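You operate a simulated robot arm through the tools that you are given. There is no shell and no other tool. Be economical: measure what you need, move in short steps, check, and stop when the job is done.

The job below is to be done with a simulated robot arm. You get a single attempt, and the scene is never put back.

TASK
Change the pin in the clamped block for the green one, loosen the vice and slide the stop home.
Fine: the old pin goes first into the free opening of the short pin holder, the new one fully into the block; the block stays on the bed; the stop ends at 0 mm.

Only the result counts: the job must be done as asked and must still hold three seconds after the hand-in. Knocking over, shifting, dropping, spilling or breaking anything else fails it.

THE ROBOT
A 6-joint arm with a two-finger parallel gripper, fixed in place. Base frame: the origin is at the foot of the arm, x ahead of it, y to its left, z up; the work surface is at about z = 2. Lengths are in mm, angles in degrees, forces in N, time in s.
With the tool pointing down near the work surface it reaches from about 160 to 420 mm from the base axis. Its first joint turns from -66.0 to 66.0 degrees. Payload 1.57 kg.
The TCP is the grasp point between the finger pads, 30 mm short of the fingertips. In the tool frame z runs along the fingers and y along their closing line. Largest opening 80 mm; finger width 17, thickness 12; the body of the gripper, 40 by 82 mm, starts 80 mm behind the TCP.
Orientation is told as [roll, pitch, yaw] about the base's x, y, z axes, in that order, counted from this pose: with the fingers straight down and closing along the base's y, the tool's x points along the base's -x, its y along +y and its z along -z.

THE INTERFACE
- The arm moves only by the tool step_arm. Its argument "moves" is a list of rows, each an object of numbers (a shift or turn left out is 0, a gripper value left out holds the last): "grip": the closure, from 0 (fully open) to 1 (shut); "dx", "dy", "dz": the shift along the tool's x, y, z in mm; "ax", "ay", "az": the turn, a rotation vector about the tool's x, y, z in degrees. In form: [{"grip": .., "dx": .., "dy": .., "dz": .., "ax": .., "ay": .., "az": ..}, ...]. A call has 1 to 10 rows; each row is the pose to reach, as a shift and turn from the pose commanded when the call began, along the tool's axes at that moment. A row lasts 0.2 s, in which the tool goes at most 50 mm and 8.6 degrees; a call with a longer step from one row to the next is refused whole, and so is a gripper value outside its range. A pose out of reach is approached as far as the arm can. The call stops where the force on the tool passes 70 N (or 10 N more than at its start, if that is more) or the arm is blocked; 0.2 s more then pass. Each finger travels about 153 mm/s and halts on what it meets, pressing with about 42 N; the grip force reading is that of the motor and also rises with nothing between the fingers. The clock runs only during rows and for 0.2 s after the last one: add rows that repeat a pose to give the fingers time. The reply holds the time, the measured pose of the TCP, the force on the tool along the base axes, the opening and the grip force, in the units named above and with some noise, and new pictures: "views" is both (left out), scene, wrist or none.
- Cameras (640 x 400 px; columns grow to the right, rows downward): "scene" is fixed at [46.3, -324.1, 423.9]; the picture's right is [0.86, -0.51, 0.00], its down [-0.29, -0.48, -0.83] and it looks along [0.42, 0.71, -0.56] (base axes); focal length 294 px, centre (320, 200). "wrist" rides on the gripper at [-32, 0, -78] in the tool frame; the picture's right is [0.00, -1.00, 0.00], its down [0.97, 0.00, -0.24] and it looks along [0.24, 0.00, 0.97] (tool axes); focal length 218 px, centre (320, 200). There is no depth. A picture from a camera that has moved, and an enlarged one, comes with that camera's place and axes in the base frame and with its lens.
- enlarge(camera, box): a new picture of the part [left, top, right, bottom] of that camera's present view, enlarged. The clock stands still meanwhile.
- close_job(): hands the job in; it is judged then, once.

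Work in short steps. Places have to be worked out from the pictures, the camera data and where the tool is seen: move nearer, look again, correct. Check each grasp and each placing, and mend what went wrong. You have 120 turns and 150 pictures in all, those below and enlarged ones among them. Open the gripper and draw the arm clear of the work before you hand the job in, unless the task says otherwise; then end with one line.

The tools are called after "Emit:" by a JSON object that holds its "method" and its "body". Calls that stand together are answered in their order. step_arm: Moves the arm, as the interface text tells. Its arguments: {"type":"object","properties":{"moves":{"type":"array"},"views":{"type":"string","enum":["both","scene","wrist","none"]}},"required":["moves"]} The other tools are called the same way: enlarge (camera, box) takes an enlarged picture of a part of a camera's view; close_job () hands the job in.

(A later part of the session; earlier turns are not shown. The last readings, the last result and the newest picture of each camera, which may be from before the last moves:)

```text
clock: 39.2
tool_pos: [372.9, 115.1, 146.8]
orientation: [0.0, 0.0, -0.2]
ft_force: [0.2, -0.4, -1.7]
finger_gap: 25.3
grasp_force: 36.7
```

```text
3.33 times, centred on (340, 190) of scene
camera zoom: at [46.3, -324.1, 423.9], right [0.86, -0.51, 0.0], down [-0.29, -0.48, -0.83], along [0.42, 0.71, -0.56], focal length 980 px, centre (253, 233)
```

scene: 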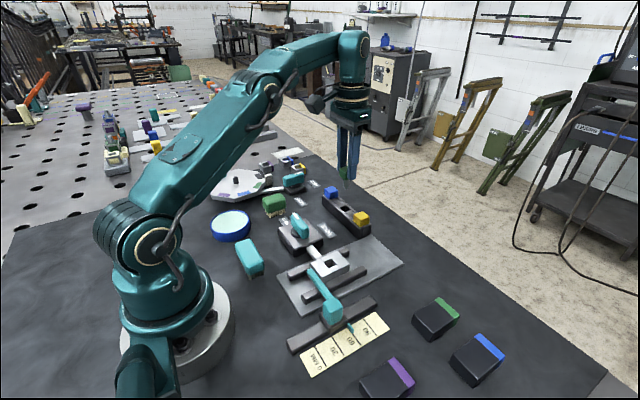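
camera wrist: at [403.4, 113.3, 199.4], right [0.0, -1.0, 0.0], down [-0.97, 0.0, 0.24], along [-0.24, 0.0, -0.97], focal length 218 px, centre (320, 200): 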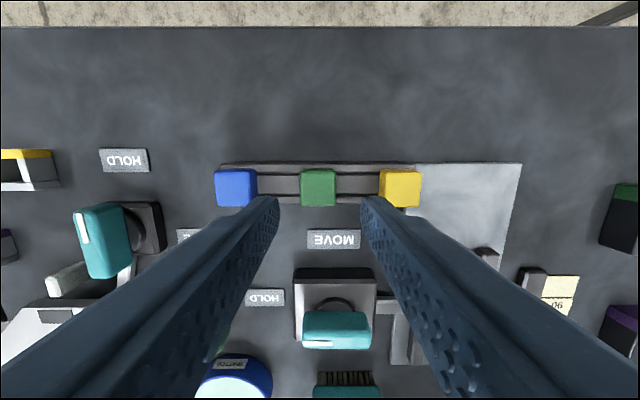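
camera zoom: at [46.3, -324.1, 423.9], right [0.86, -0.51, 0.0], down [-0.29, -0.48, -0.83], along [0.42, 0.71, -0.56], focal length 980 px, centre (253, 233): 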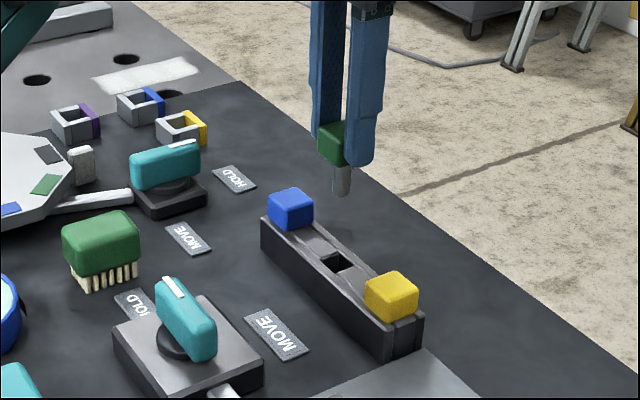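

Green is held cleanly. I carry it toward the block, stopping 30 mm short in x so the wrist camera can see the hole.

Emit:
{"method": "step_arm", "body": {"moves": [{"dx": 8, "dy": -7}, {"dx": 22, "dy": -19}, {"dx": 40, "dy": -34}, {"dx": 60, "dy": -51}, {"dx": 80, "dy": -68}, {"dx": 100, "dy": -85}, {"dx": 120, "dy": -102}, {"dx": 138, "dy": -118}, {"dx": 148, "dy": -126}, {"dx": 152, "dy": -130}], "views": "wrist"}}

Emit:
{"method": "enlarge", "body": {"camera": "wrist", "box": [240, 80, 400, 220]}}

```text
clock: 41.4
tool_pos: [220.9, -14.9, 148.2]
orientation: [0.0, -0.1, -0.1]
ft_force: [0.5, 0.3, -2.1]
finger_gap: 25.2
grasp_force: 36.8
camera wrist: at [251.8, -14.7, 225.6], right [0.0, -1.0, 0.0], down [-0.97, 0.0, 0.24], along [-0.24, 0.0, -0.97], focal length 218 px, centre (320, 200)
```

wrist: 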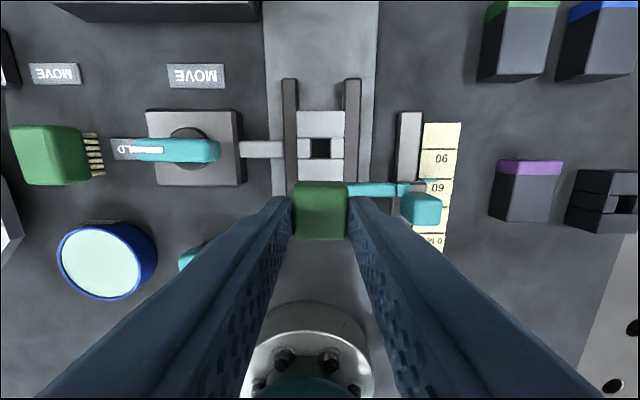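

```text
2.86 times, centred on (320, 150) of wrist
camera zoom: at [251.8, -14.7, 225.6], right [0.0, -1.0, 0.0], down [-0.97, 0.0, 0.24], along [-0.24, 0.0, -0.97], focal length 624 px, centre (320, 343)
```

zoom: 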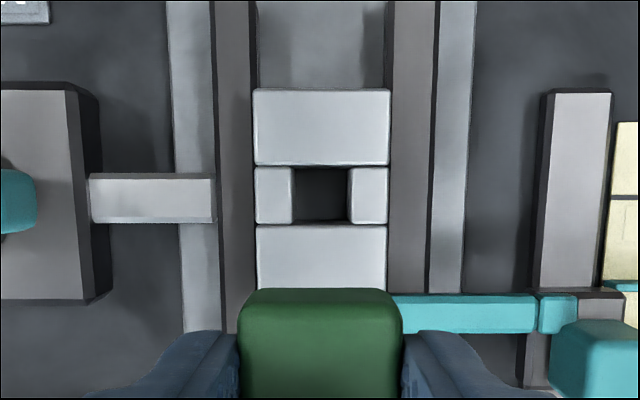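

The hole is in line in y. I go +28.5 in x and lower to just above the block to check.

Emit:
{"method": "step_arm", "body": {"moves": [{"dx": -9}, {"dx": -19}, {"dx": -28.5}, {"dx": -28.5, "dz": 12}, {"dx": -28.5, "dz": 26}, {"dx": -28.5, "dz": 38}, {"dx": -28.5, "dz": 44}, {"dx": -28.5, "dz": 44}], "views": "wrist"}}

Emit:
{"method": "enlarge", "body": {"camera": "scene", "box": [290, 200, 370, 280]}}

Emit:
{"method": "enlarge", "body": {"camera": "wrist", "box": [240, 120, 400, 260]}}

```text
clock: 43.2
tool_pos: [250.0, -14.8, 103.6]
orientation: [-0.1, 0.0, 0.0]
ft_force: [0.0, -0.4, -1.2]
finger_gap: 25.2
grasp_force: 36.5
camera wrist: at [280.6, -14.9, 181.8], right [0.0, -1.0, 0.0], down [-0.97, 0.0, 0.24], along [-0.24, 0.0, -0.97], focal length 218 px, centre (320, 200)
```

wrist: 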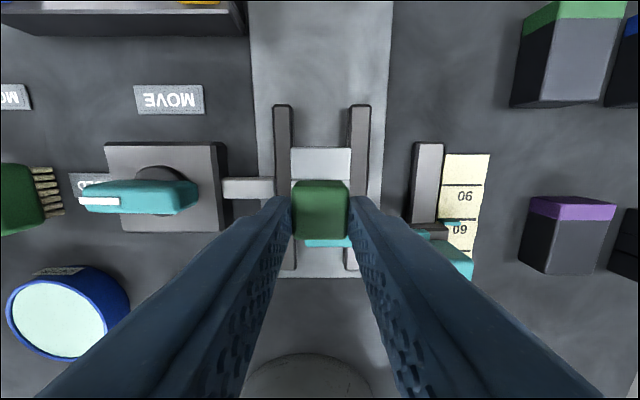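

```text
5.00 times, centred on (330, 240) of scene
camera zoom: at [46.3, -324.1, 423.9], right [0.86, -0.51, 0.0], down [-0.29, -0.48, -0.83], along [0.42, 0.71, -0.56], focal length 1469 px, centre (270, 0)
```

zoom: 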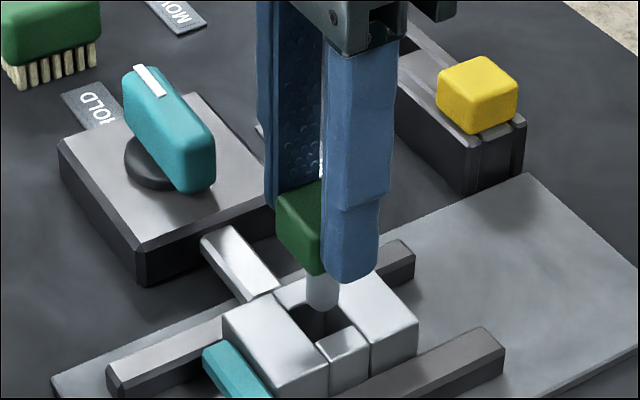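

```text
2.86 times, centred on (320, 190) of wrist
camera zoom: at [280.6, -14.9, 181.8], right [0.0, -1.0, 0.0], down [-0.97, 0.0, 0.24], along [-0.24, 0.0, -0.97], focal length 624 px, centre (320, 229)
```

zoom: 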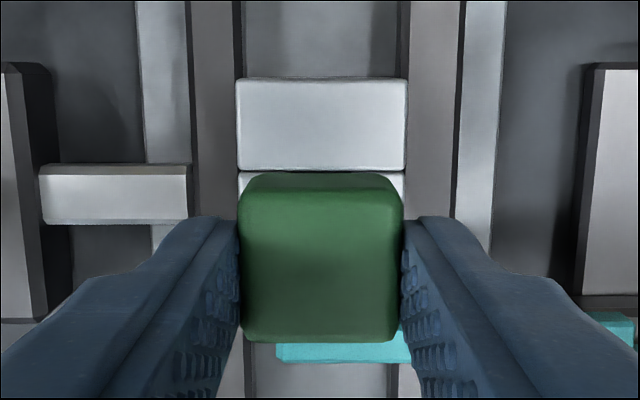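

Shaft is over the hole. I lower gently.

Emit:
{"method": "step_arm", "body": {"moves": [{"dz": 3}, {"dz": 6}, {"dz": 9}, {"dz": 12}, {"dz": 15}, {"dz": 18}, {"dz": 21}, {"dz": 24}], "views": "none"}}

Emit:
{"method": "enlarge", "body": {"camera": "scene", "box": [290, 200, 370, 280]}}

```text
clock: 45.0
tool_pos: [249.8, -15.1, 78.6]
orientation: [0.0, -0.1, -0.1]
ft_force: [-0.1, 0.2, -1.5]
finger_gap: 25.2
grasp_force: 36.8
```

```text
5.00 times, centred on (330, 240) of scene
camera zoom: at [46.3, -324.1, 423.9], right [0.86, -0.51, 0.0], down [-0.29, -0.48, -0.83], along [0.42, 0.71, -0.56], focal length 1469 px, centre (270, 0)
```

zoom: 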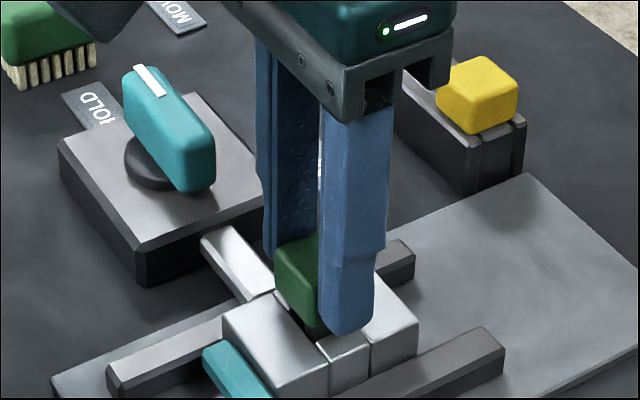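

Emit:
{"method": "step_arm", "body": {"moves": [{"dz": 1}, {"dz": 2}, {"dz": 3}, {"dz": 4}, {"dz": 5}, {"dz": 6}, {"dz": 6}], "views": "none"}}

Emit:
{"method": "step_arm", "body": {"moves": [{"dz": 0.5}, {"dz": 1}, {"dz": 1.5}, {"dz": 1.5}], "views": "none"}}

Emit:
{"method": "enlarge", "body": {"camera": "scene", "box": [290, 200, 370, 280]}}

```text
clock: 46.6
tool_pos: [249.3, -15.3, 72.9]
orientation: [0.0, 0.0, -0.1]
ft_force: [0.0, 1.0, -1.0]
finger_gap: 25.2
grasp_force: 36.9
```

```text
clock: 47.6
tool_pos: [251.1, -14.4, 71.9]
orientation: [0.0, 0.0, -0.1]
ft_force: [1.5, -0.1, -1.5]
finger_gap: 25.2
grasp_force: 36.4
```

```text
5.00 times, centred on (330, 240) of scene
camera zoom: at [46.3, -324.1, 423.9], right [0.86, -0.51, 0.0], down [-0.29, -0.48, -0.83], along [0.42, 0.71, -0.56], focal length 1469 px, centre (270, 0)
```

zoom: 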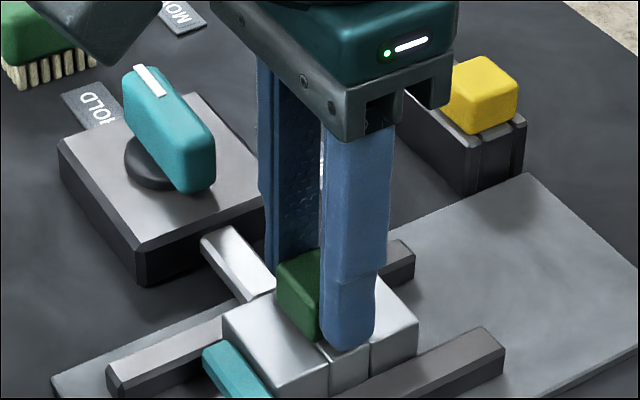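

Emit:
{"method": "step_arm", "body": {"moves": [{"dz": 0.5}, {"dz": 1}, {"dz": 1.5}, {"dz": 2}, {"dz": 2}], "views": "none"}}

```text
clock: 48.8
tool_pos: [250.1, -14.2, 69.7]
orientation: [0.0, 0.0, 0.1]
ft_force: [-0.2, 1.1, 0.2]
finger_gap: 24.9
grasp_force: 36.9
```

Emit:
{"method": "step_arm", "body": {"moves": [{"dz": 0.5}, {"dz": 1}, {"dz": 1.5}, {"dz": 1.5}], "views": "none"}}

Emit:
{"method": "enlarge", "body": {"camera": "scene", "box": [290, 200, 370, 280]}}

```text
clock: 49.8
tool_pos: [250.3, -14.8, 69.0]
orientation: [0.1, 0.0, -0.1]
ft_force: [-6.1, 4.7, 23.7]
finger_gap: 25.2
grasp_force: 36.0
```

```text
5.00 times, centred on (330, 240) of scene
camera zoom: at [46.3, -324.1, 424.0], right [0.86, -0.51, 0.0], down [-0.29, -0.48, -0.83], along [0.42, 0.71, -0.56], focal length 1469 px, centre (270, 0)
```

zoom: 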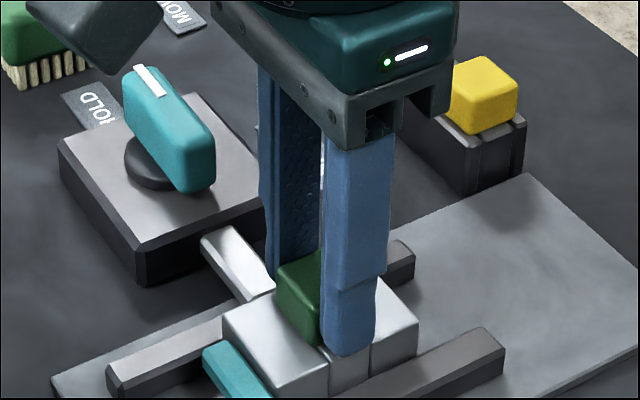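

Contact again at about 24 N. I ease, release, rise and check the seating.

Emit:
{"method": "step_arm", "body": {"moves": [{"dz": -1.2}, {"dz": -1.2, "grip": 0.45}, {"dz": -1.2, "grip": 0.45}, {"dz": -15}, {"dz": -40}, {"dz": -70}, {"dz": -80}, {"dz": -80}], "views": "wrist"}}

Emit:
{"method": "enlarge", "body": {"camera": "scene", "box": [280, 225, 380, 300]}}

```text
clock: 51.6
tool_pos: [248.9, -15.0, 149.4]
orientation: [0.1, 0.1, -0.1]
ft_force: [0.8, 0.0, -0.2]
finger_gap: 44.2
grasp_force: 0.0
camera wrist: at [280.5, -15.0, 227.0], right [0.0, -1.0, 0.0], down [-0.97, 0.0, 0.24], along [-0.24, 0.0, -0.97], focal length 218 px, centre (320, 200)
```

wrist: 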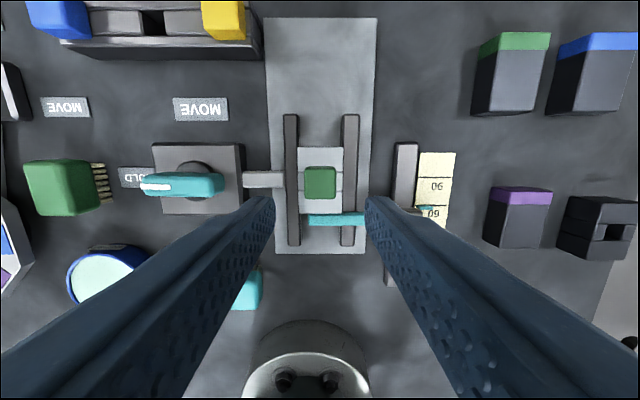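

```text
5.33 times, centred on (330, 262) of scene
camera zoom: at [46.3, -324.1, 423.9], right [0.86, -0.51, 0.0], down [-0.29, -0.48, -0.83], along [0.42, 0.71, -0.56], focal length 1567 px, centre (267, -133)
```

zoom: 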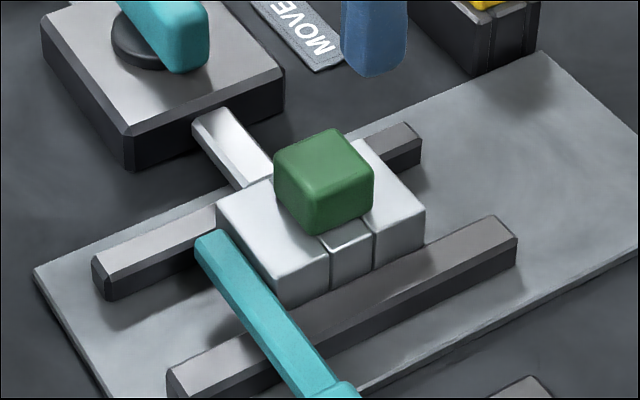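

Green is seated exactly as the yellow was. Now I measure the vice lever.

Emit:
{"method": "enlarge", "body": {"camera": "wrist", "box": [100, 120, 290, 240]}}

Emit:
{"method": "enlarge", "body": {"camera": "scene", "box": [265, 190, 345, 260]}}

```text
3.33 times, centred on (195, 180) of wrist
camera zoom: at [280.5, -15.0, 227.0], right [0.0, -1.0, 0.0], down [-0.97, 0.0, 0.24], along [-0.24, 0.0, -0.97], focal length 728 px, centre (737, 267)
```

zoom: 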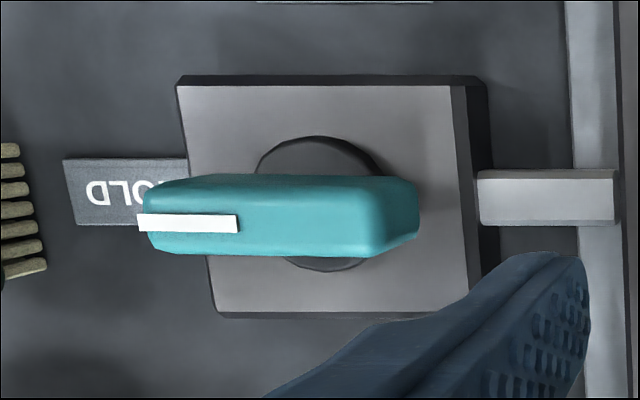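

```text
5.71 times, centred on (305, 225) of scene
camera zoom: at [46.3, -324.1, 423.9], right [0.86, -0.51, 0.0], down [-0.29, -0.48, -0.83], along [0.42, 0.71, -0.56], focal length 1679 px, centre (406, 57)
```

zoom: 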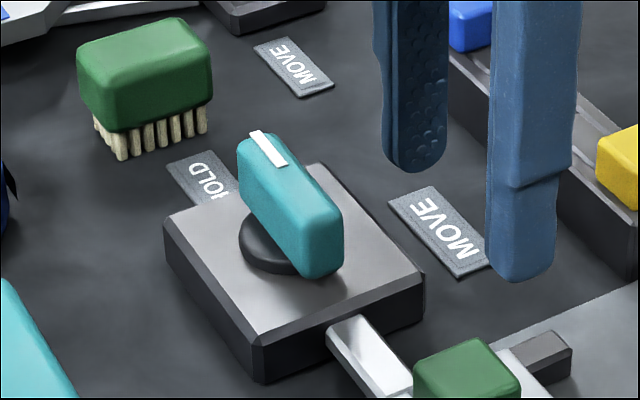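

The lever pivot is near (250, 98), top z≈58, lever lying along y. I go above it and turn the gripper to yaw +90 so the fingers close across the lever.

Emit:
{"method": "step_arm", "body": {"moves": [{"dy": 11, "az": -8.5}, {"dy": 22, "az": -17}, {"dy": 34, "az": -25.5}, {"dy": 46, "az": -34}, {"dy": 58, "az": -42.5}, {"dy": 70, "az": -51}, {"dy": 82, "az": -59.5}, {"dy": 94, "az": -68}, {"dy": 106, "az": -76.5}, {"dy": 113, "az": -85}], "views": "none"}}

Emit:
{"method": "step_arm", "body": {"moves": [{"az": -5}, {"az": -5}], "views": "both"}}

```text
clock: 53.8
tool_pos: [251.0, 99.6, 149.1]
orientation: [0.0, 0.0, 85.1]
ft_force: [0.0, -0.6, 0.3]
finger_gap: 44.2
grasp_force: 0.1
```

```text
clock: 54.4
tool_pos: [249.3, 98.6, 148.6]
orientation: [0.0, 0.0, 90.1]
ft_force: [-0.3, 0.5, -0.3]
finger_gap: 43.9
grasp_force: 0.0
camera wrist: at [248.4, 129.8, 226.6], right [1.0, 0.0, 0.0], down [0.0, -0.97, 0.24], along [0.0, -0.24, -0.97], focal length 218 px, centre (320, 200)
```

scene: 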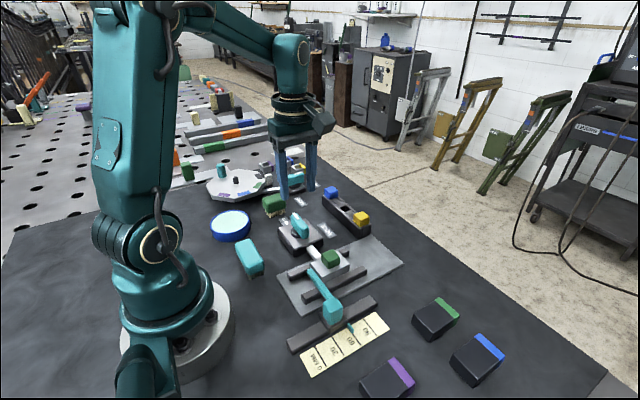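
wrist: 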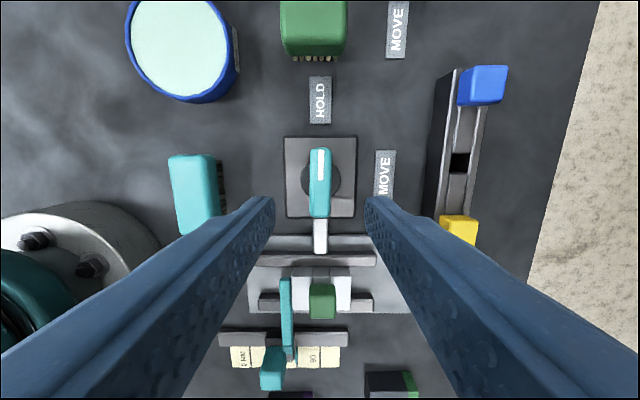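

Lever is centred between the fingers. I descend to tips z≈42 and close on it.

Emit:
{"method": "step_arm", "body": {"moves": [{"dz": 25}, {"dz": 50}, {"dz": 68}, {"dz": 76}, {"dz": 76}, {"dz": 76, "grip": 1.0}, {"dz": 76, "grip": 1.0}, {"dz": 76, "grip": 1.0}], "views": "both"}}

Emit:
{"method": "enlarge", "body": {"camera": "scene", "box": [255, 180, 355, 270]}}

```text
clock: 56.2
tool_pos: [250.6, 97.9, 72.9]
orientation: [-0.1, 0.0, 89.8]
ft_force: [9.7, -0.1, -16.5]
finger_gap: 17.9
grasp_force: 33.3
camera wrist: at [248.7, 129.8, 150.8], right [1.0, 0.0, 0.0], down [0.0, -0.97, 0.24], along [0.0, -0.24, -0.97], focal length 218 px, centre (320, 200)
```

scene: 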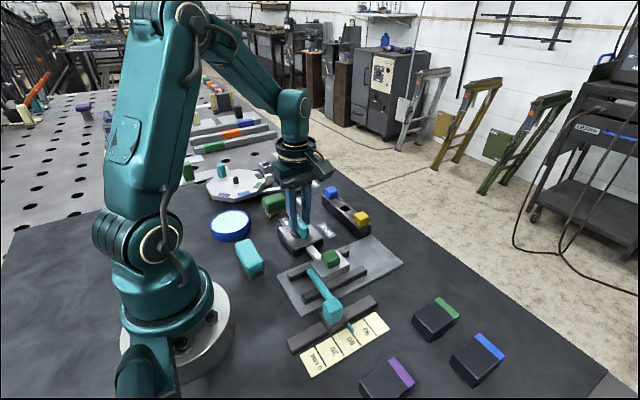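
wrist: 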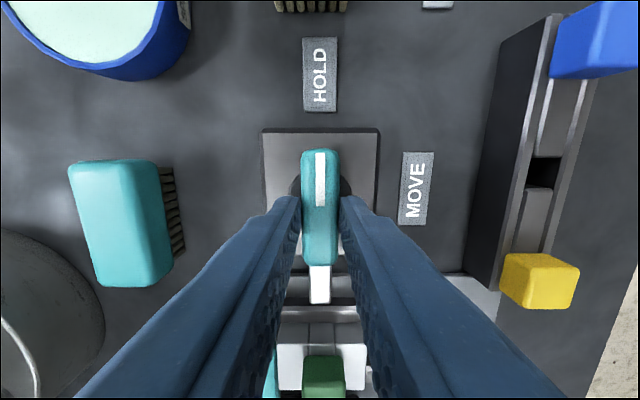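

```text
4.44 times, centred on (305, 225) of scene
camera zoom: at [46.4, -324.0, 424.0], right [0.86, -0.51, 0.0], down [-0.29, -0.48, -0.83], along [0.42, 0.71, -0.56], focal length 1306 px, centre (387, 89)
```

zoom: 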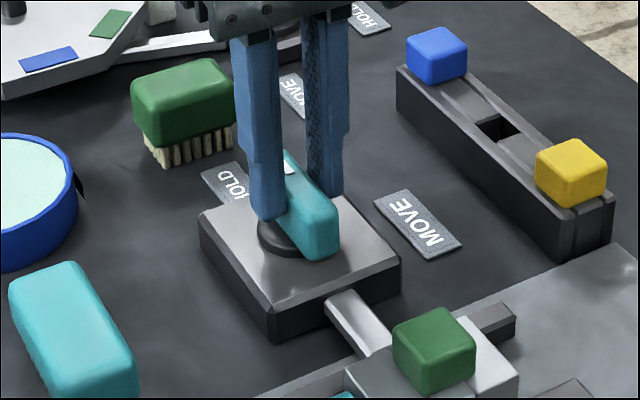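

Lever gripped. I rotate clockwise (yaw down), watching the force.

Emit:
{"method": "step_arm", "body": {"moves": [{"az": 3}, {"az": 7}, {"az": 12}, {"az": 17}, {"az": 22}, {"az": 27}, {"az": 32}], "views": "wrist"}}

```text
clock: 57.8
tool_pos: [249.4, 98.2, 73.6]
orientation: [0.1, 0.1, 57.8]
ft_force: [-14.2, 3.2, 21.2]
finger_gap: 17.9
grasp_force: 32.6
camera wrist: at [265.1, 125.2, 150.8], right [0.85, -0.53, 0.0], down [-0.52, -0.82, 0.24], along [-0.13, -0.2, -0.97], focal length 218 px, centre (320, 200)
```

wrist: 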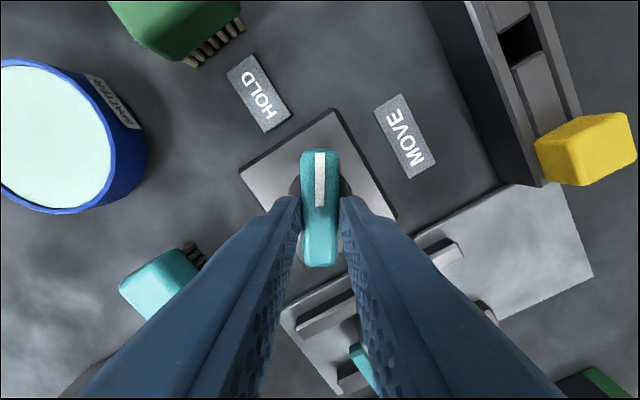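

The lever is turning with the gripper. I continue to yaw 0.

Emit:
{"method": "step_arm", "body": {"moves": [{"az": 5}, {"az": 11}, {"az": 17}, {"az": 23}, {"az": 29}, {"az": 35}, {"az": 41}, {"az": 47}, {"az": 53}, {"az": 58}], "views": "both"}}

Emit:
{"method": "enlarge", "body": {"camera": "scene", "box": [255, 180, 375, 290]}}

```text
clock: 60.0
tool_pos: [249.5, 100.8, 71.7]
orientation: [0.3, 0.1, -0.4]
ft_force: [-18.3, 33.2, 4.9]
finger_gap: 17.6
grasp_force: 32.6
camera wrist: at [280.0, 98.7, 150.0], right [-0.01, -1.0, -0.01], down [-0.97, 0.01, 0.24], along [-0.24, 0.01, -0.97], focal length 218 px, centre (320, 200)
```

scene: 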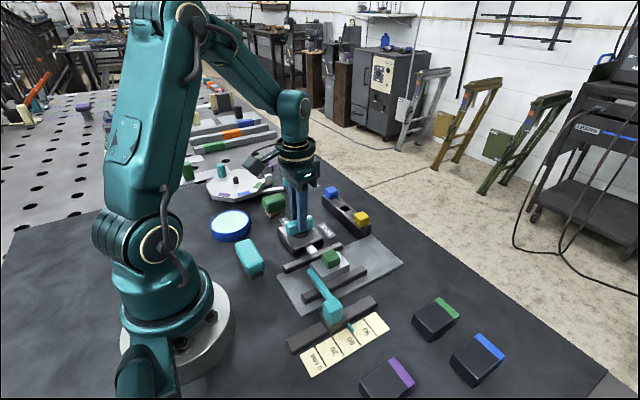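
wrist: 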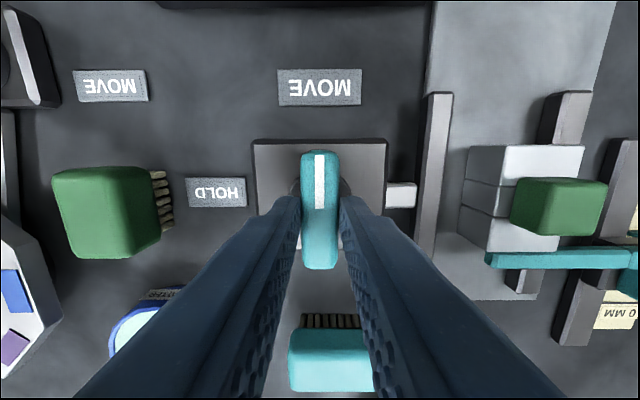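

```text
3.64 times, centred on (315, 235) of scene
camera zoom: at [46.3, -324.1, 423.9], right [0.86, -0.51, 0.0], down [-0.29, -0.48, -0.83], along [0.42, 0.71, -0.56], focal length 1069 px, centre (338, 73)
```

zoom: 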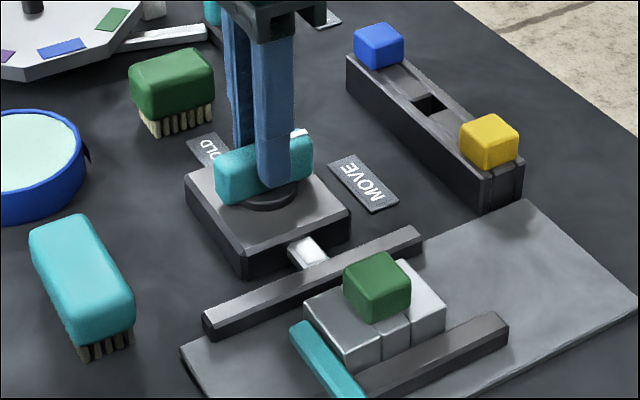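

The jaw has retracted and the lever points at MOVE. I release and rise.

Emit:
{"method": "step_arm", "body": {"moves": [{"grip": 0.45}, {"grip": 0.45}, {"dz": -15}, {"dz": -40}, {"dz": -70}, {"dz": -70}], "views": "both"}}

Emit:
{"method": "enlarge", "body": {"camera": "wrist", "box": [240, 100, 400, 240]}}

Emit:
{"method": "enlarge", "body": {"camera": "scene", "box": [270, 220, 420, 390]}}

```text
clock: 61.4
tool_pos: [248.9, 98.1, 141.6]
orientation: [0.0, 0.0, -0.2]
ft_force: [-0.2, 0.1, -0.6]
finger_gap: 43.9
grasp_force: 0.0
camera wrist: at [279.9, 96.8, 220.3], right [0.0, -1.0, 0.0], down [-0.97, 0.0, 0.24], along [-0.24, 0.0, -0.97], focal length 218 px, centre (320, 200)
```

scene: 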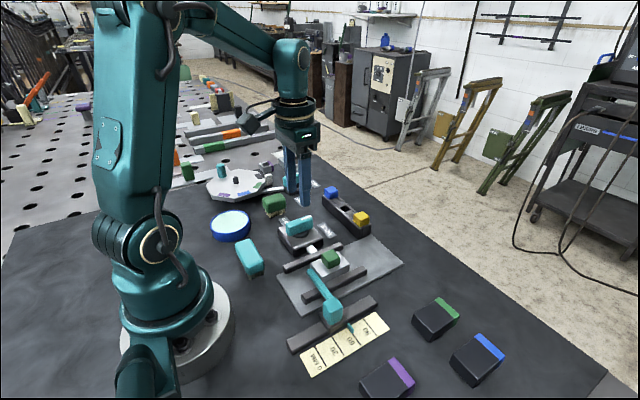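
wrist: 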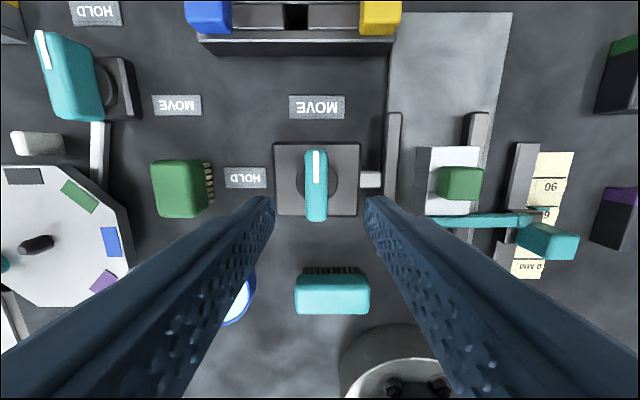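

```text
2.86 times, centred on (320, 170) of wrist
camera zoom: at [279.9, 96.8, 220.3], right [0.0, -1.0, 0.0], down [-0.97, 0.0, 0.24], along [-0.24, 0.0, -0.97], focal length 624 px, centre (320, 286)
```

zoom: 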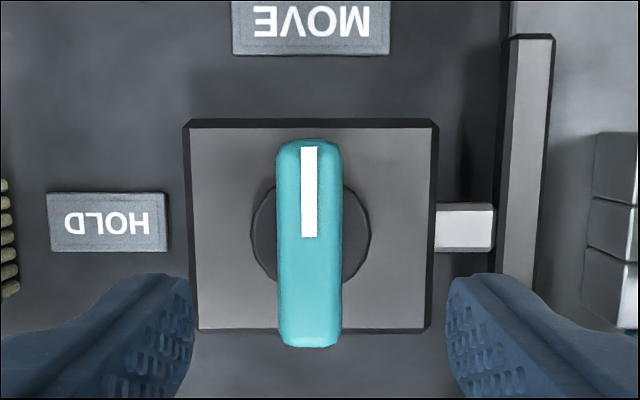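

```text
2.35 times, centred on (345, 305) of scene
camera zoom: at [46.3, -324.1, 423.9], right [0.86, -0.51, 0.0], down [-0.29, -0.48, -0.83], along [0.42, 0.71, -0.56], focal length 692 px, centre (261, -47)
```

zoom: 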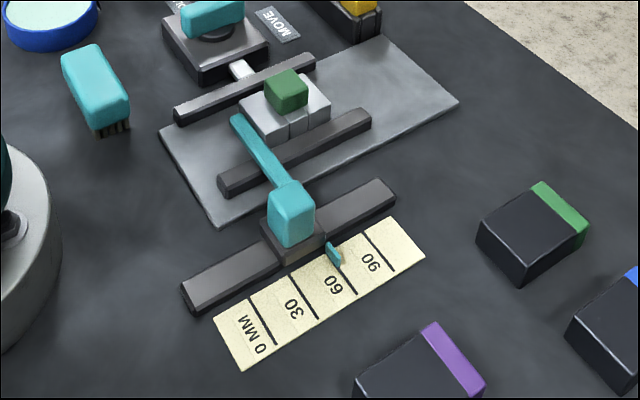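

Vice is at MOVE with the jaw clear. Now I go to the stop's handle, estimated near (202, -99), top z≈59.

Emit:
{"method": "step_arm", "body": {"moves": [{"dx": 5, "dy": -20}, {"dx": 10, "dy": -45}, {"dx": 18, "dy": -75}, {"dx": 26, "dy": -105}, {"dx": 35, "dy": -135}, {"dx": 43, "dy": -165}, {"dx": 48, "dy": -190}, {"dx": 49, "dy": -196}, {"dx": 49, "dy": -196}], "views": "wrist"}}

Emit:
{"method": "enlarge", "body": {"camera": "wrist", "box": [220, 100, 420, 250]}}

Emit:
{"method": "enlarge", "body": {"camera": "scene", "box": [290, 260, 390, 370]}}

```text
clock: 63.4
tool_pos: [200.4, -98.7, 143.4]
orientation: [-0.1, -0.1, 0.0]
ft_force: [1.0, -0.5, -0.2]
finger_gap: 43.8
grasp_force: 0.1
camera wrist: at [231.7, -98.4, 220.9], right [0.0, -1.0, 0.0], down [-0.97, 0.0, 0.24], along [-0.24, 0.0, -0.97], focal length 218 px, centre (320, 200)
```

wrist: 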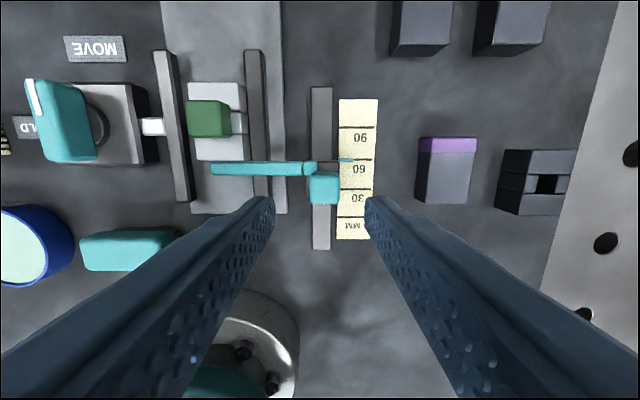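

```text
2.67 times, centred on (320, 175) of wrist
camera zoom: at [231.7, -98.4, 220.9], right [0.0, -1.0, 0.0], down [-0.97, 0.0, 0.24], along [-0.24, 0.0, -0.97], focal length 582 px, centre (320, 267)
```

zoom: 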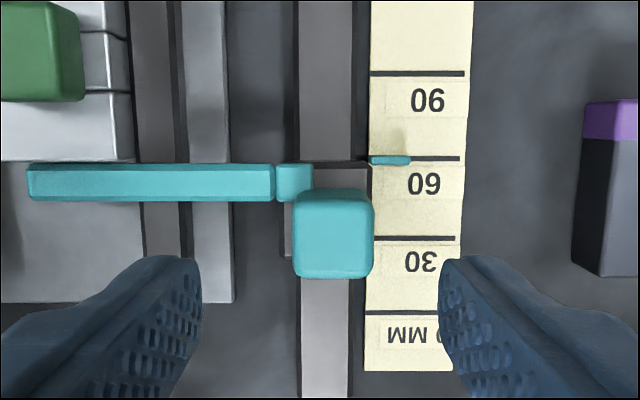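

```text
3.64 times, centred on (340, 315) of scene
camera zoom: at [46.3, -324.1, 423.9], right [0.86, -0.51, 0.0], down [-0.29, -0.48, -0.83], along [0.42, 0.71, -0.56], focal length 1069 px, centre (247, -218)
```

zoom: 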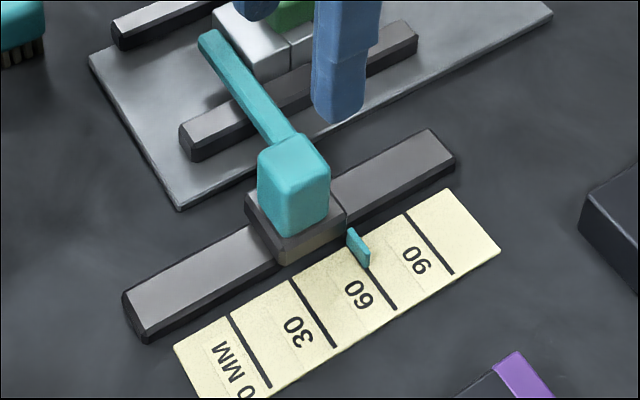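

Handle centre at about (200,-102); the scale's 0-line is at x≈159 and the pointer reads ≈60. I shift 3.8 in -y and 3.5 in -x (to clear the arm), descend and grip the handle.

Emit:
{"method": "step_arm", "body": {"moves": [{"dx": 3.5, "dy": -3.8}, {"dx": 3.5, "dy": -3.8, "dz": 25}, {"dx": 3.5, "dy": -3.8, "dz": 50}, {"dx": 3.5, "dy": -3.8, "dz": 66}, {"dx": 3.5, "dy": -3.8, "dz": 72}, {"dx": 3.5, "dy": -3.8, "dz": 72}, {"dx": 3.5, "dy": -3.8, "dz": 72, "grip": 1.0}, {"dx": 3.5, "dy": -3.8, "dz": 72, "grip": 1.0}, {"dx": 3.5, "dy": -3.8, "dz": 72, "grip": 1.0}], "views": "wrist"}}

Emit:
{"method": "enlarge", "body": {"camera": "scene", "box": [290, 260, 390, 370]}}

```text
clock: 65.4
tool_pos: [196.8, -101.9, 69.5]
orientation: [-0.1, 0.0, 0.0]
ft_force: [0.8, -27.4, -24.0]
finger_gap: 23.7
grasp_force: 36.3
camera wrist: at [228.0, -102.1, 148.3], right [0.0, -1.0, 0.0], down [-0.97, 0.0, 0.24], along [-0.24, 0.0, -0.97], focal length 218 px, centre (320, 200)
```

wrist: 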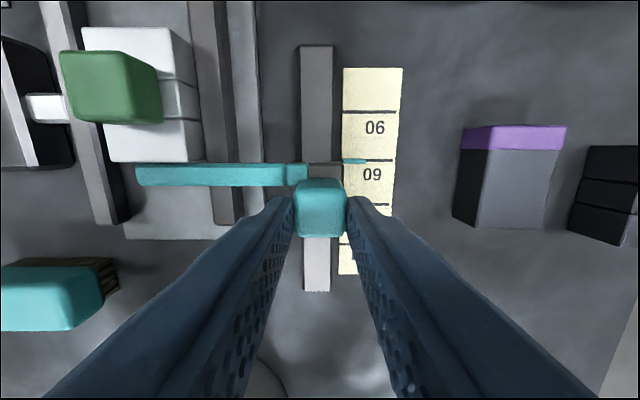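

```text
3.64 times, centred on (340, 315) of scene
camera zoom: at [46.4, -324.1, 423.9], right [0.86, -0.51, 0.0], down [-0.29, -0.48, -0.83], along [0.42, 0.71, -0.56], focal length 1069 px, centre (247, -218)
```

zoom: 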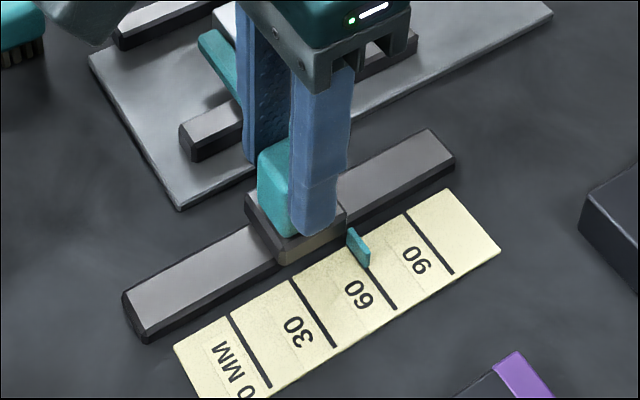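

Gripped, with a sideways load; I shift 1 mm in -y while sliding toward 0 by ~50 mm first.

Emit:
{"method": "step_arm", "body": {"moves": [{"dx": 2, "dy": -1}, {"dx": 6, "dy": -1}, {"dx": 12, "dy": -1}, {"dx": 18, "dy": -1}, {"dx": 25, "dy": -1}, {"dx": 32, "dy": -1}, {"dx": 39, "dy": -1}, {"dx": 45, "dy": -1}, {"dx": 50, "dy": -1}, {"dx": 50, "dy": -1}], "views": "wrist"}}

Emit:
{"method": "enlarge", "body": {"camera": "scene", "box": [270, 270, 390, 390]}}

Emit:
{"method": "enlarge", "body": {"camera": "wrist", "box": [270, 120, 430, 240]}}

```text
clock: 67.6
tool_pos: [147.2, -102.3, 69.7]
orientation: [0.1, 0.2, 0.0]
ft_force: [-0.2, 29.9, 21.8]
finger_gap: 23.8
grasp_force: 35.7
camera wrist: at [177.5, -102.7, 148.1], right [0.0, -1.0, 0.0], down [-0.97, 0.0, 0.24], along [-0.24, 0.0, -0.97], focal length 218 px, centre (320, 200)
```

wrist: 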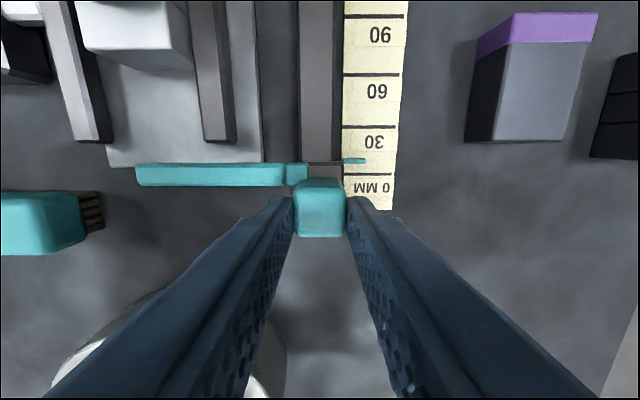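

```text
3.33 times, centred on (330, 330) of scene
camera zoom: at [46.3, -324.0, 424.0], right [0.86, -0.51, 0.0], down [-0.29, -0.48, -0.83], along [0.42, 0.71, -0.56], focal length 980 px, centre (287, -233)
```

zoom: 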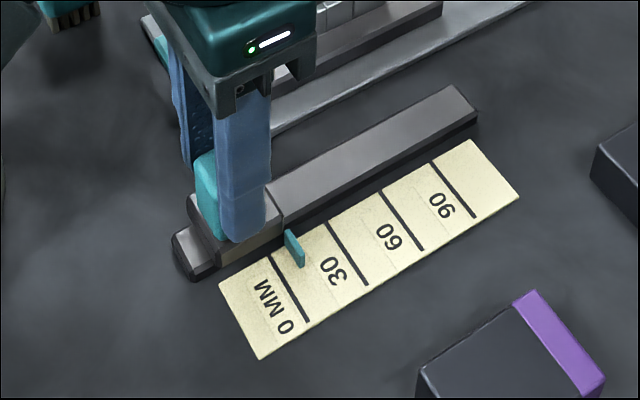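

```text
3.33 times, centred on (350, 180) of wrist
camera zoom: at [177.5, -102.7, 148.1], right [0.0, -1.0, 0.0], down [-0.97, 0.0, 0.24], along [-0.24, 0.0, -0.97], focal length 728 px, centre (220, 267)
```

zoom: 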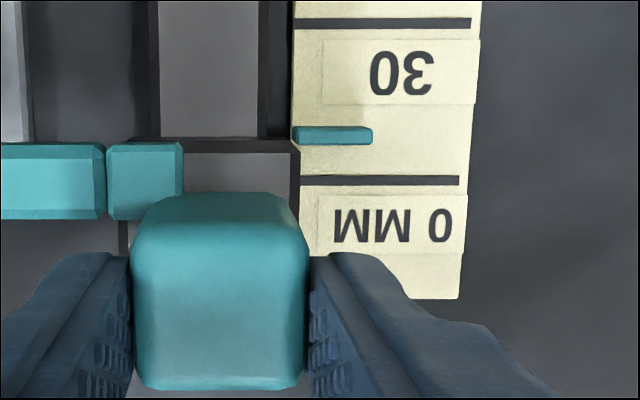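

About 9 mm left to the 0-line. I ease the side load (+0.5 y) and slide on in small steps.

Emit:
{"method": "step_arm", "body": {"moves": [{"dx": 2, "dy": 0.5}, {"dx": 4, "dy": 0.5}, {"dx": 6, "dy": 0.5}, {"dx": 7.5, "dy": 0.5}, {"dx": 8.5, "dy": 0.5}, {"dx": 8.5, "dy": 0.5}], "views": "none"}}

Emit:
{"method": "enlarge", "body": {"camera": "scene", "box": [290, 310, 370, 380]}}

Emit:
{"method": "enlarge", "body": {"camera": "wrist", "box": [310, 120, 420, 220]}}

```text
clock: 69.0
tool_pos: [137.0, -102.3, 70.1]
orientation: [0.0, 0.1, 0.1]
ft_force: [-6.0, 0.1, -23.2]
finger_gap: 23.6
grasp_force: 36.1
```

```text
5.71 times, centred on (330, 345) of scene
camera zoom: at [46.4, -324.1, 423.9], right [0.86, -0.51, 0.0], down [-0.29, -0.48, -0.83], along [0.42, 0.71, -0.56], focal length 1679 px, centre (263, -629)
```

zoom: 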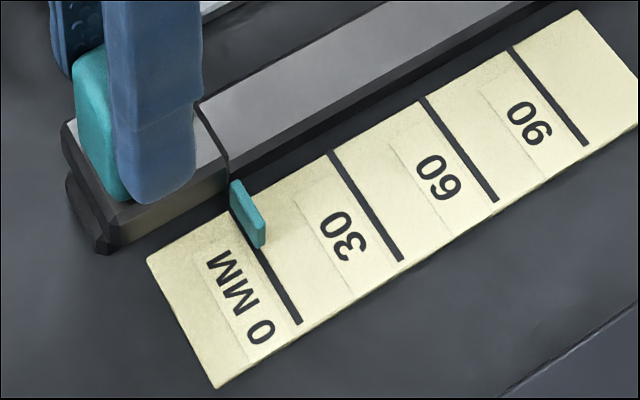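

```text
4.00 times, centred on (365, 170) of wrist
camera zoom: at [169.0, -102.4, 148.6], right [0.0, -1.0, 0.0], down [-0.97, 0.0, 0.24], along [-0.24, 0.0, -0.97], focal length 873 px, centre (140, 320)
```

zoom: 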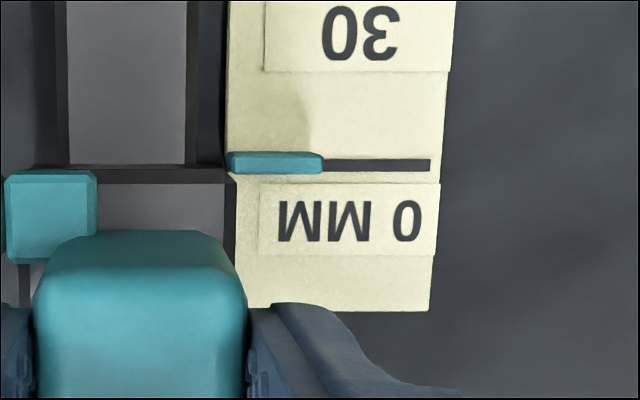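

Roughly 1 mm left. I nudge 1 mm and check force for an end stop.

Emit:
{"method": "step_arm", "body": {"moves": [{"dx": 0.5}, {"dx": 1}, {"dx": 1}], "views": "none"}}

Emit:
{"method": "enlarge", "body": {"camera": "scene", "box": [305, 330, 345, 370]}}

Emit:
{"method": "enlarge", "body": {"camera": "wrist", "box": [335, 140, 385, 180]}}

```text
clock: 69.8
tool_pos: [138.5, -102.4, 70.2]
orientation: [-0.1, 0.0, 0.0]
ft_force: [-5.4, 1.6, 2.4]
finger_gap: 23.9
grasp_force: 36.0
```

```text
10.00 times, centred on (325, 350) of scene
camera zoom: at [46.3, -324.1, 423.9], right [0.86, -0.51, 0.0], down [-0.29, -0.48, -0.83], along [0.42, 0.71, -0.56], focal length 2939 px, centre (270, -1300)
```

zoom: 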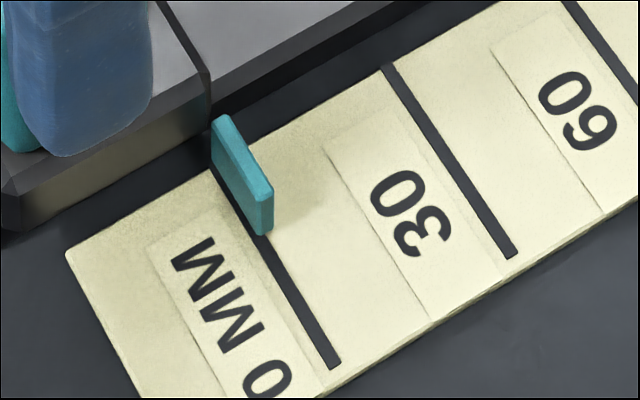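

```text
10.00 times, centred on (360, 160) of wrist
camera zoom: at [168.7, -102.3, 148.8], right [0.0, -1.0, 0.0], down [-0.97, 0.0, 0.24], along [-0.24, 0.0, -0.97], focal length 2183 px, centre (-80, 600)
```

zoom: 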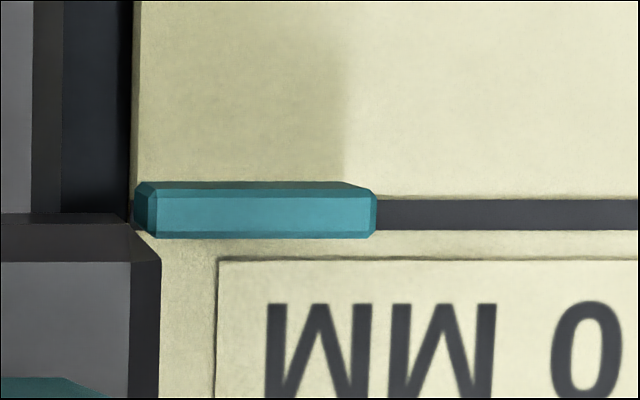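

The arm barely moved on that nudge; pointer still about 0.7 mm above the line. I try a further 1.5 mm and read the force.

Emit:
{"method": "step_arm", "body": {"moves": [{"dx": 0.5}, {"dx": 1}, {"dx": 1.5}, {"dx": 1.5}], "views": "none"}}

Emit:
{"method": "enlarge", "body": {"camera": "wrist", "box": [335, 140, 385, 180]}}

Emit:
{"method": "enlarge", "body": {"camera": "scene", "box": [305, 330, 345, 370]}}

```text
clock: 70.8
tool_pos: [136.3, -101.7, 71.1]
orientation: [-0.1, -0.2, -0.1]
ft_force: [5.9, 15.6, 4.1]
finger_gap: 23.4
grasp_force: 36.1
```

```text
10.00 times, centred on (360, 160) of wrist
camera zoom: at [167.5, -102.4, 148.9], right [0.0, -1.0, 0.0], down [-0.97, 0.0, 0.24], along [-0.24, 0.0, -0.97], focal length 2183 px, centre (-80, 600)
```

zoom: 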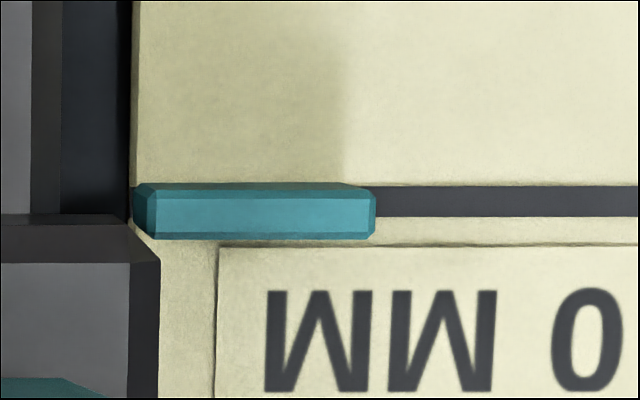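

```text
10.00 times, centred on (325, 350) of scene
camera zoom: at [46.3, -324.1, 423.9], right [0.86, -0.51, 0.0], down [-0.29, -0.48, -0.83], along [0.42, 0.71, -0.56], focal length 2939 px, centre (270, -1300)
```

zoom: 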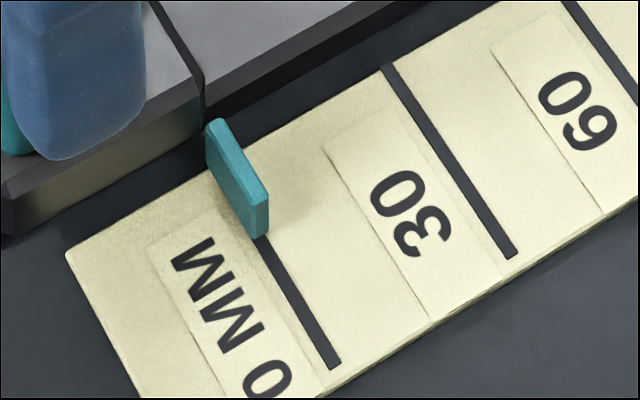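

The pointer now sits on the 0-line within a few tenths. I release, rise and verify.

Emit:
{"method": "step_arm", "body": {"moves": [{"grip": 0.45}, {"grip": 0.45}, {"grip": 0.45}, {"dz": -20, "grip": 0.45}, {"dz": -50}, {"dz": -75}, {"dz": -75}], "views": "both"}}

Emit:
{"method": "enlarge", "body": {"camera": "wrist", "box": [300, 120, 380, 190]}}

Emit:
{"method": "enlarge", "body": {"camera": "scene", "box": [290, 310, 370, 380]}}

```text
clock: 72.4
tool_pos: [136.6, -101.3, 144.8]
orientation: [-0.2, 0.0, -0.1]
ft_force: [0.4, 0.0, 0.0]
finger_gap: 43.8
grasp_force: 0.0
camera wrist: at [167.3, -102.2, 223.5], right [0.0, -1.0, 0.0], down [-0.97, 0.0, 0.24], along [-0.24, 0.0, -0.97], focal length 218 px, centre (320, 200)
```

scene: 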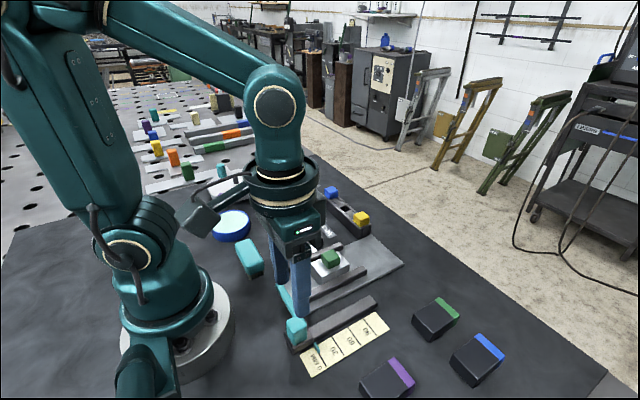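
wrist: 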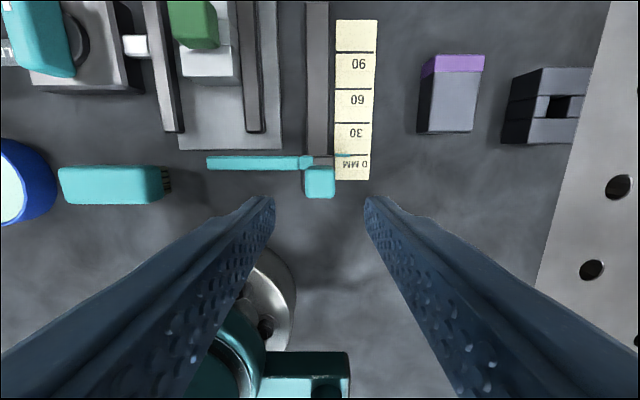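

```text
5.71 times, centred on (340, 155) of wrist
camera zoom: at [167.3, -102.2, 223.5], right [0.0, -1.0, 0.0], down [-0.97, 0.0, 0.24], along [-0.24, 0.0, -0.97], focal length 1247 px, centre (206, 457)
```

zoom: 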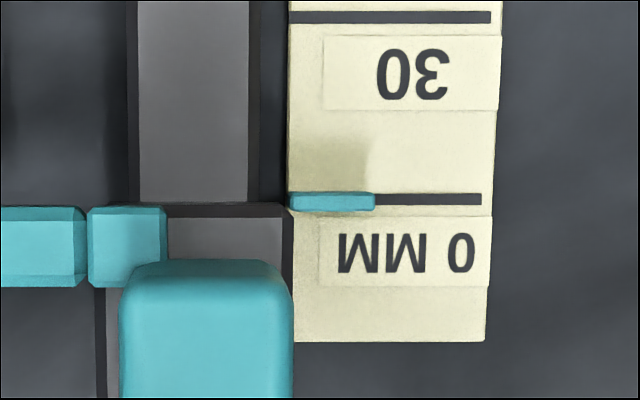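

```text
5.71 times, centred on (330, 345) of scene
camera zoom: at [46.3, -324.1, 423.9], right [0.86, -0.51, 0.0], down [-0.29, -0.48, -0.83], along [0.42, 0.71, -0.56], focal length 1679 px, centre (263, -629)
```

zoom: 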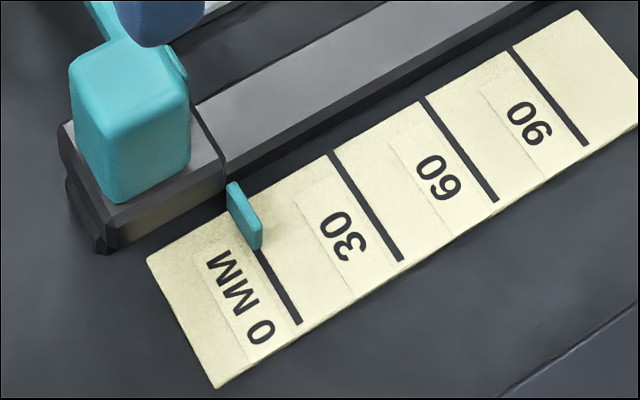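

Pointer is on 0 within ~0.3 mm. I draw the arm up and clear, then look at the whole scene once more.

Emit:
{"method": "step_arm", "body": {"moves": [{"dz": -35}, {"dz": -70}, {"dz": -100}, {"dx": -25, "dy": -10, "dz": -115}, {"dx": -55, "dy": -20, "dz": -125}, {"dx": -80, "dy": -20, "dz": -125, "grip": 0}, {"dx": -80, "dy": -20, "dz": -125, "grip": 0}], "views": "both"}}

Emit:
{"method": "enlarge", "body": {"camera": "scene", "box": [230, 170, 410, 300]}}

Emit:
{"method": "enlarge", "body": {"camera": "wrist", "box": [120, 60, 400, 220]}}

```text
clock: 74.0
tool_pos: [216.3, -121.5, 271.4]
orientation: [-0.1, -0.1, -0.1]
ft_force: [-0.2, -0.1, 1.0]
finger_gap: 80.1
grasp_force: 0.1
camera wrist: at [247.4, -122.4, 348.9], right [0.0, -1.0, 0.0], down [-0.97, 0.0, 0.24], along [-0.24, 0.0, -0.97], focal length 218 px, centre (320, 200)
```

scene: 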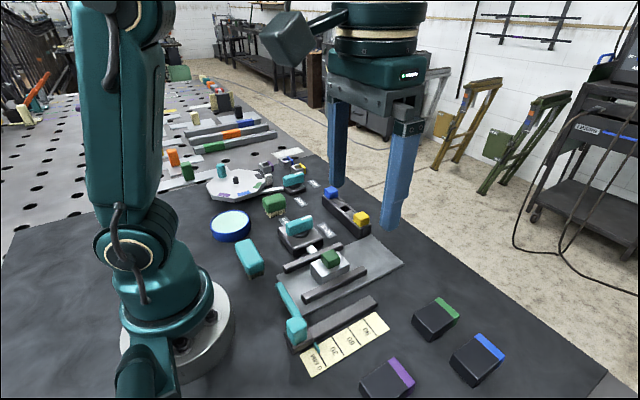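
wrist: 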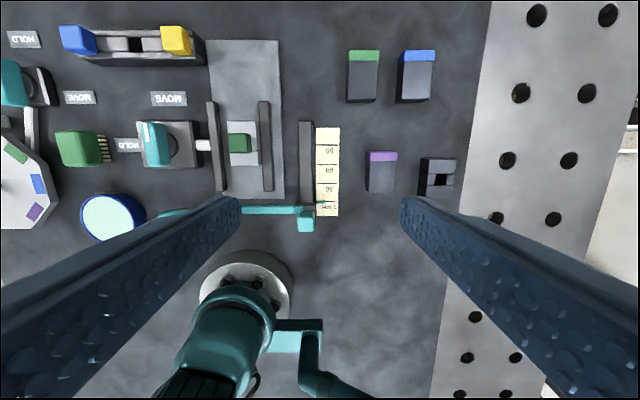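

```text
3.08 times, centred on (320, 235) of scene
camera zoom: at [46.4, -324.1, 423.9], right [0.86, -0.51, 0.0], down [-0.29, -0.48, -0.83], along [0.42, 0.71, -0.56], focal length 904 px, centre (320, 92)
```

zoom: 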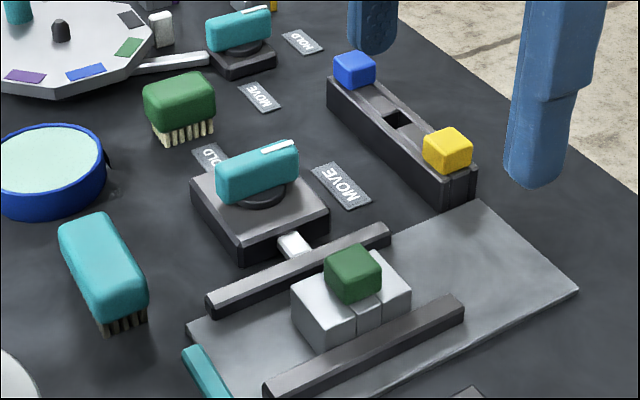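

```text
2.29 times, centred on (260, 140) of wrist
camera zoom: at [247.4, -122.4, 348.9], right [0.0, -1.0, 0.0], down [-0.97, 0.0, 0.24], along [-0.24, 0.0, -0.97], focal length 499 px, centre (457, 337)
```

zoom: 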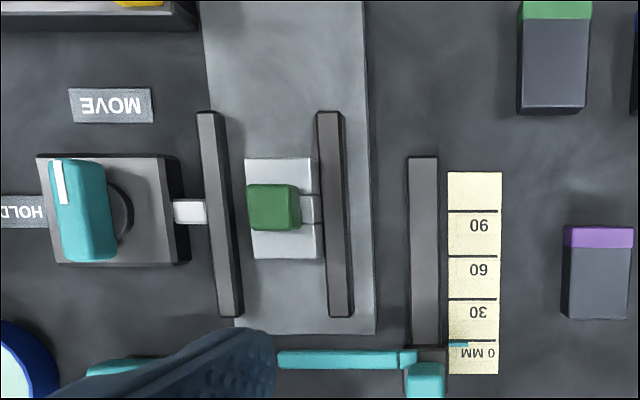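

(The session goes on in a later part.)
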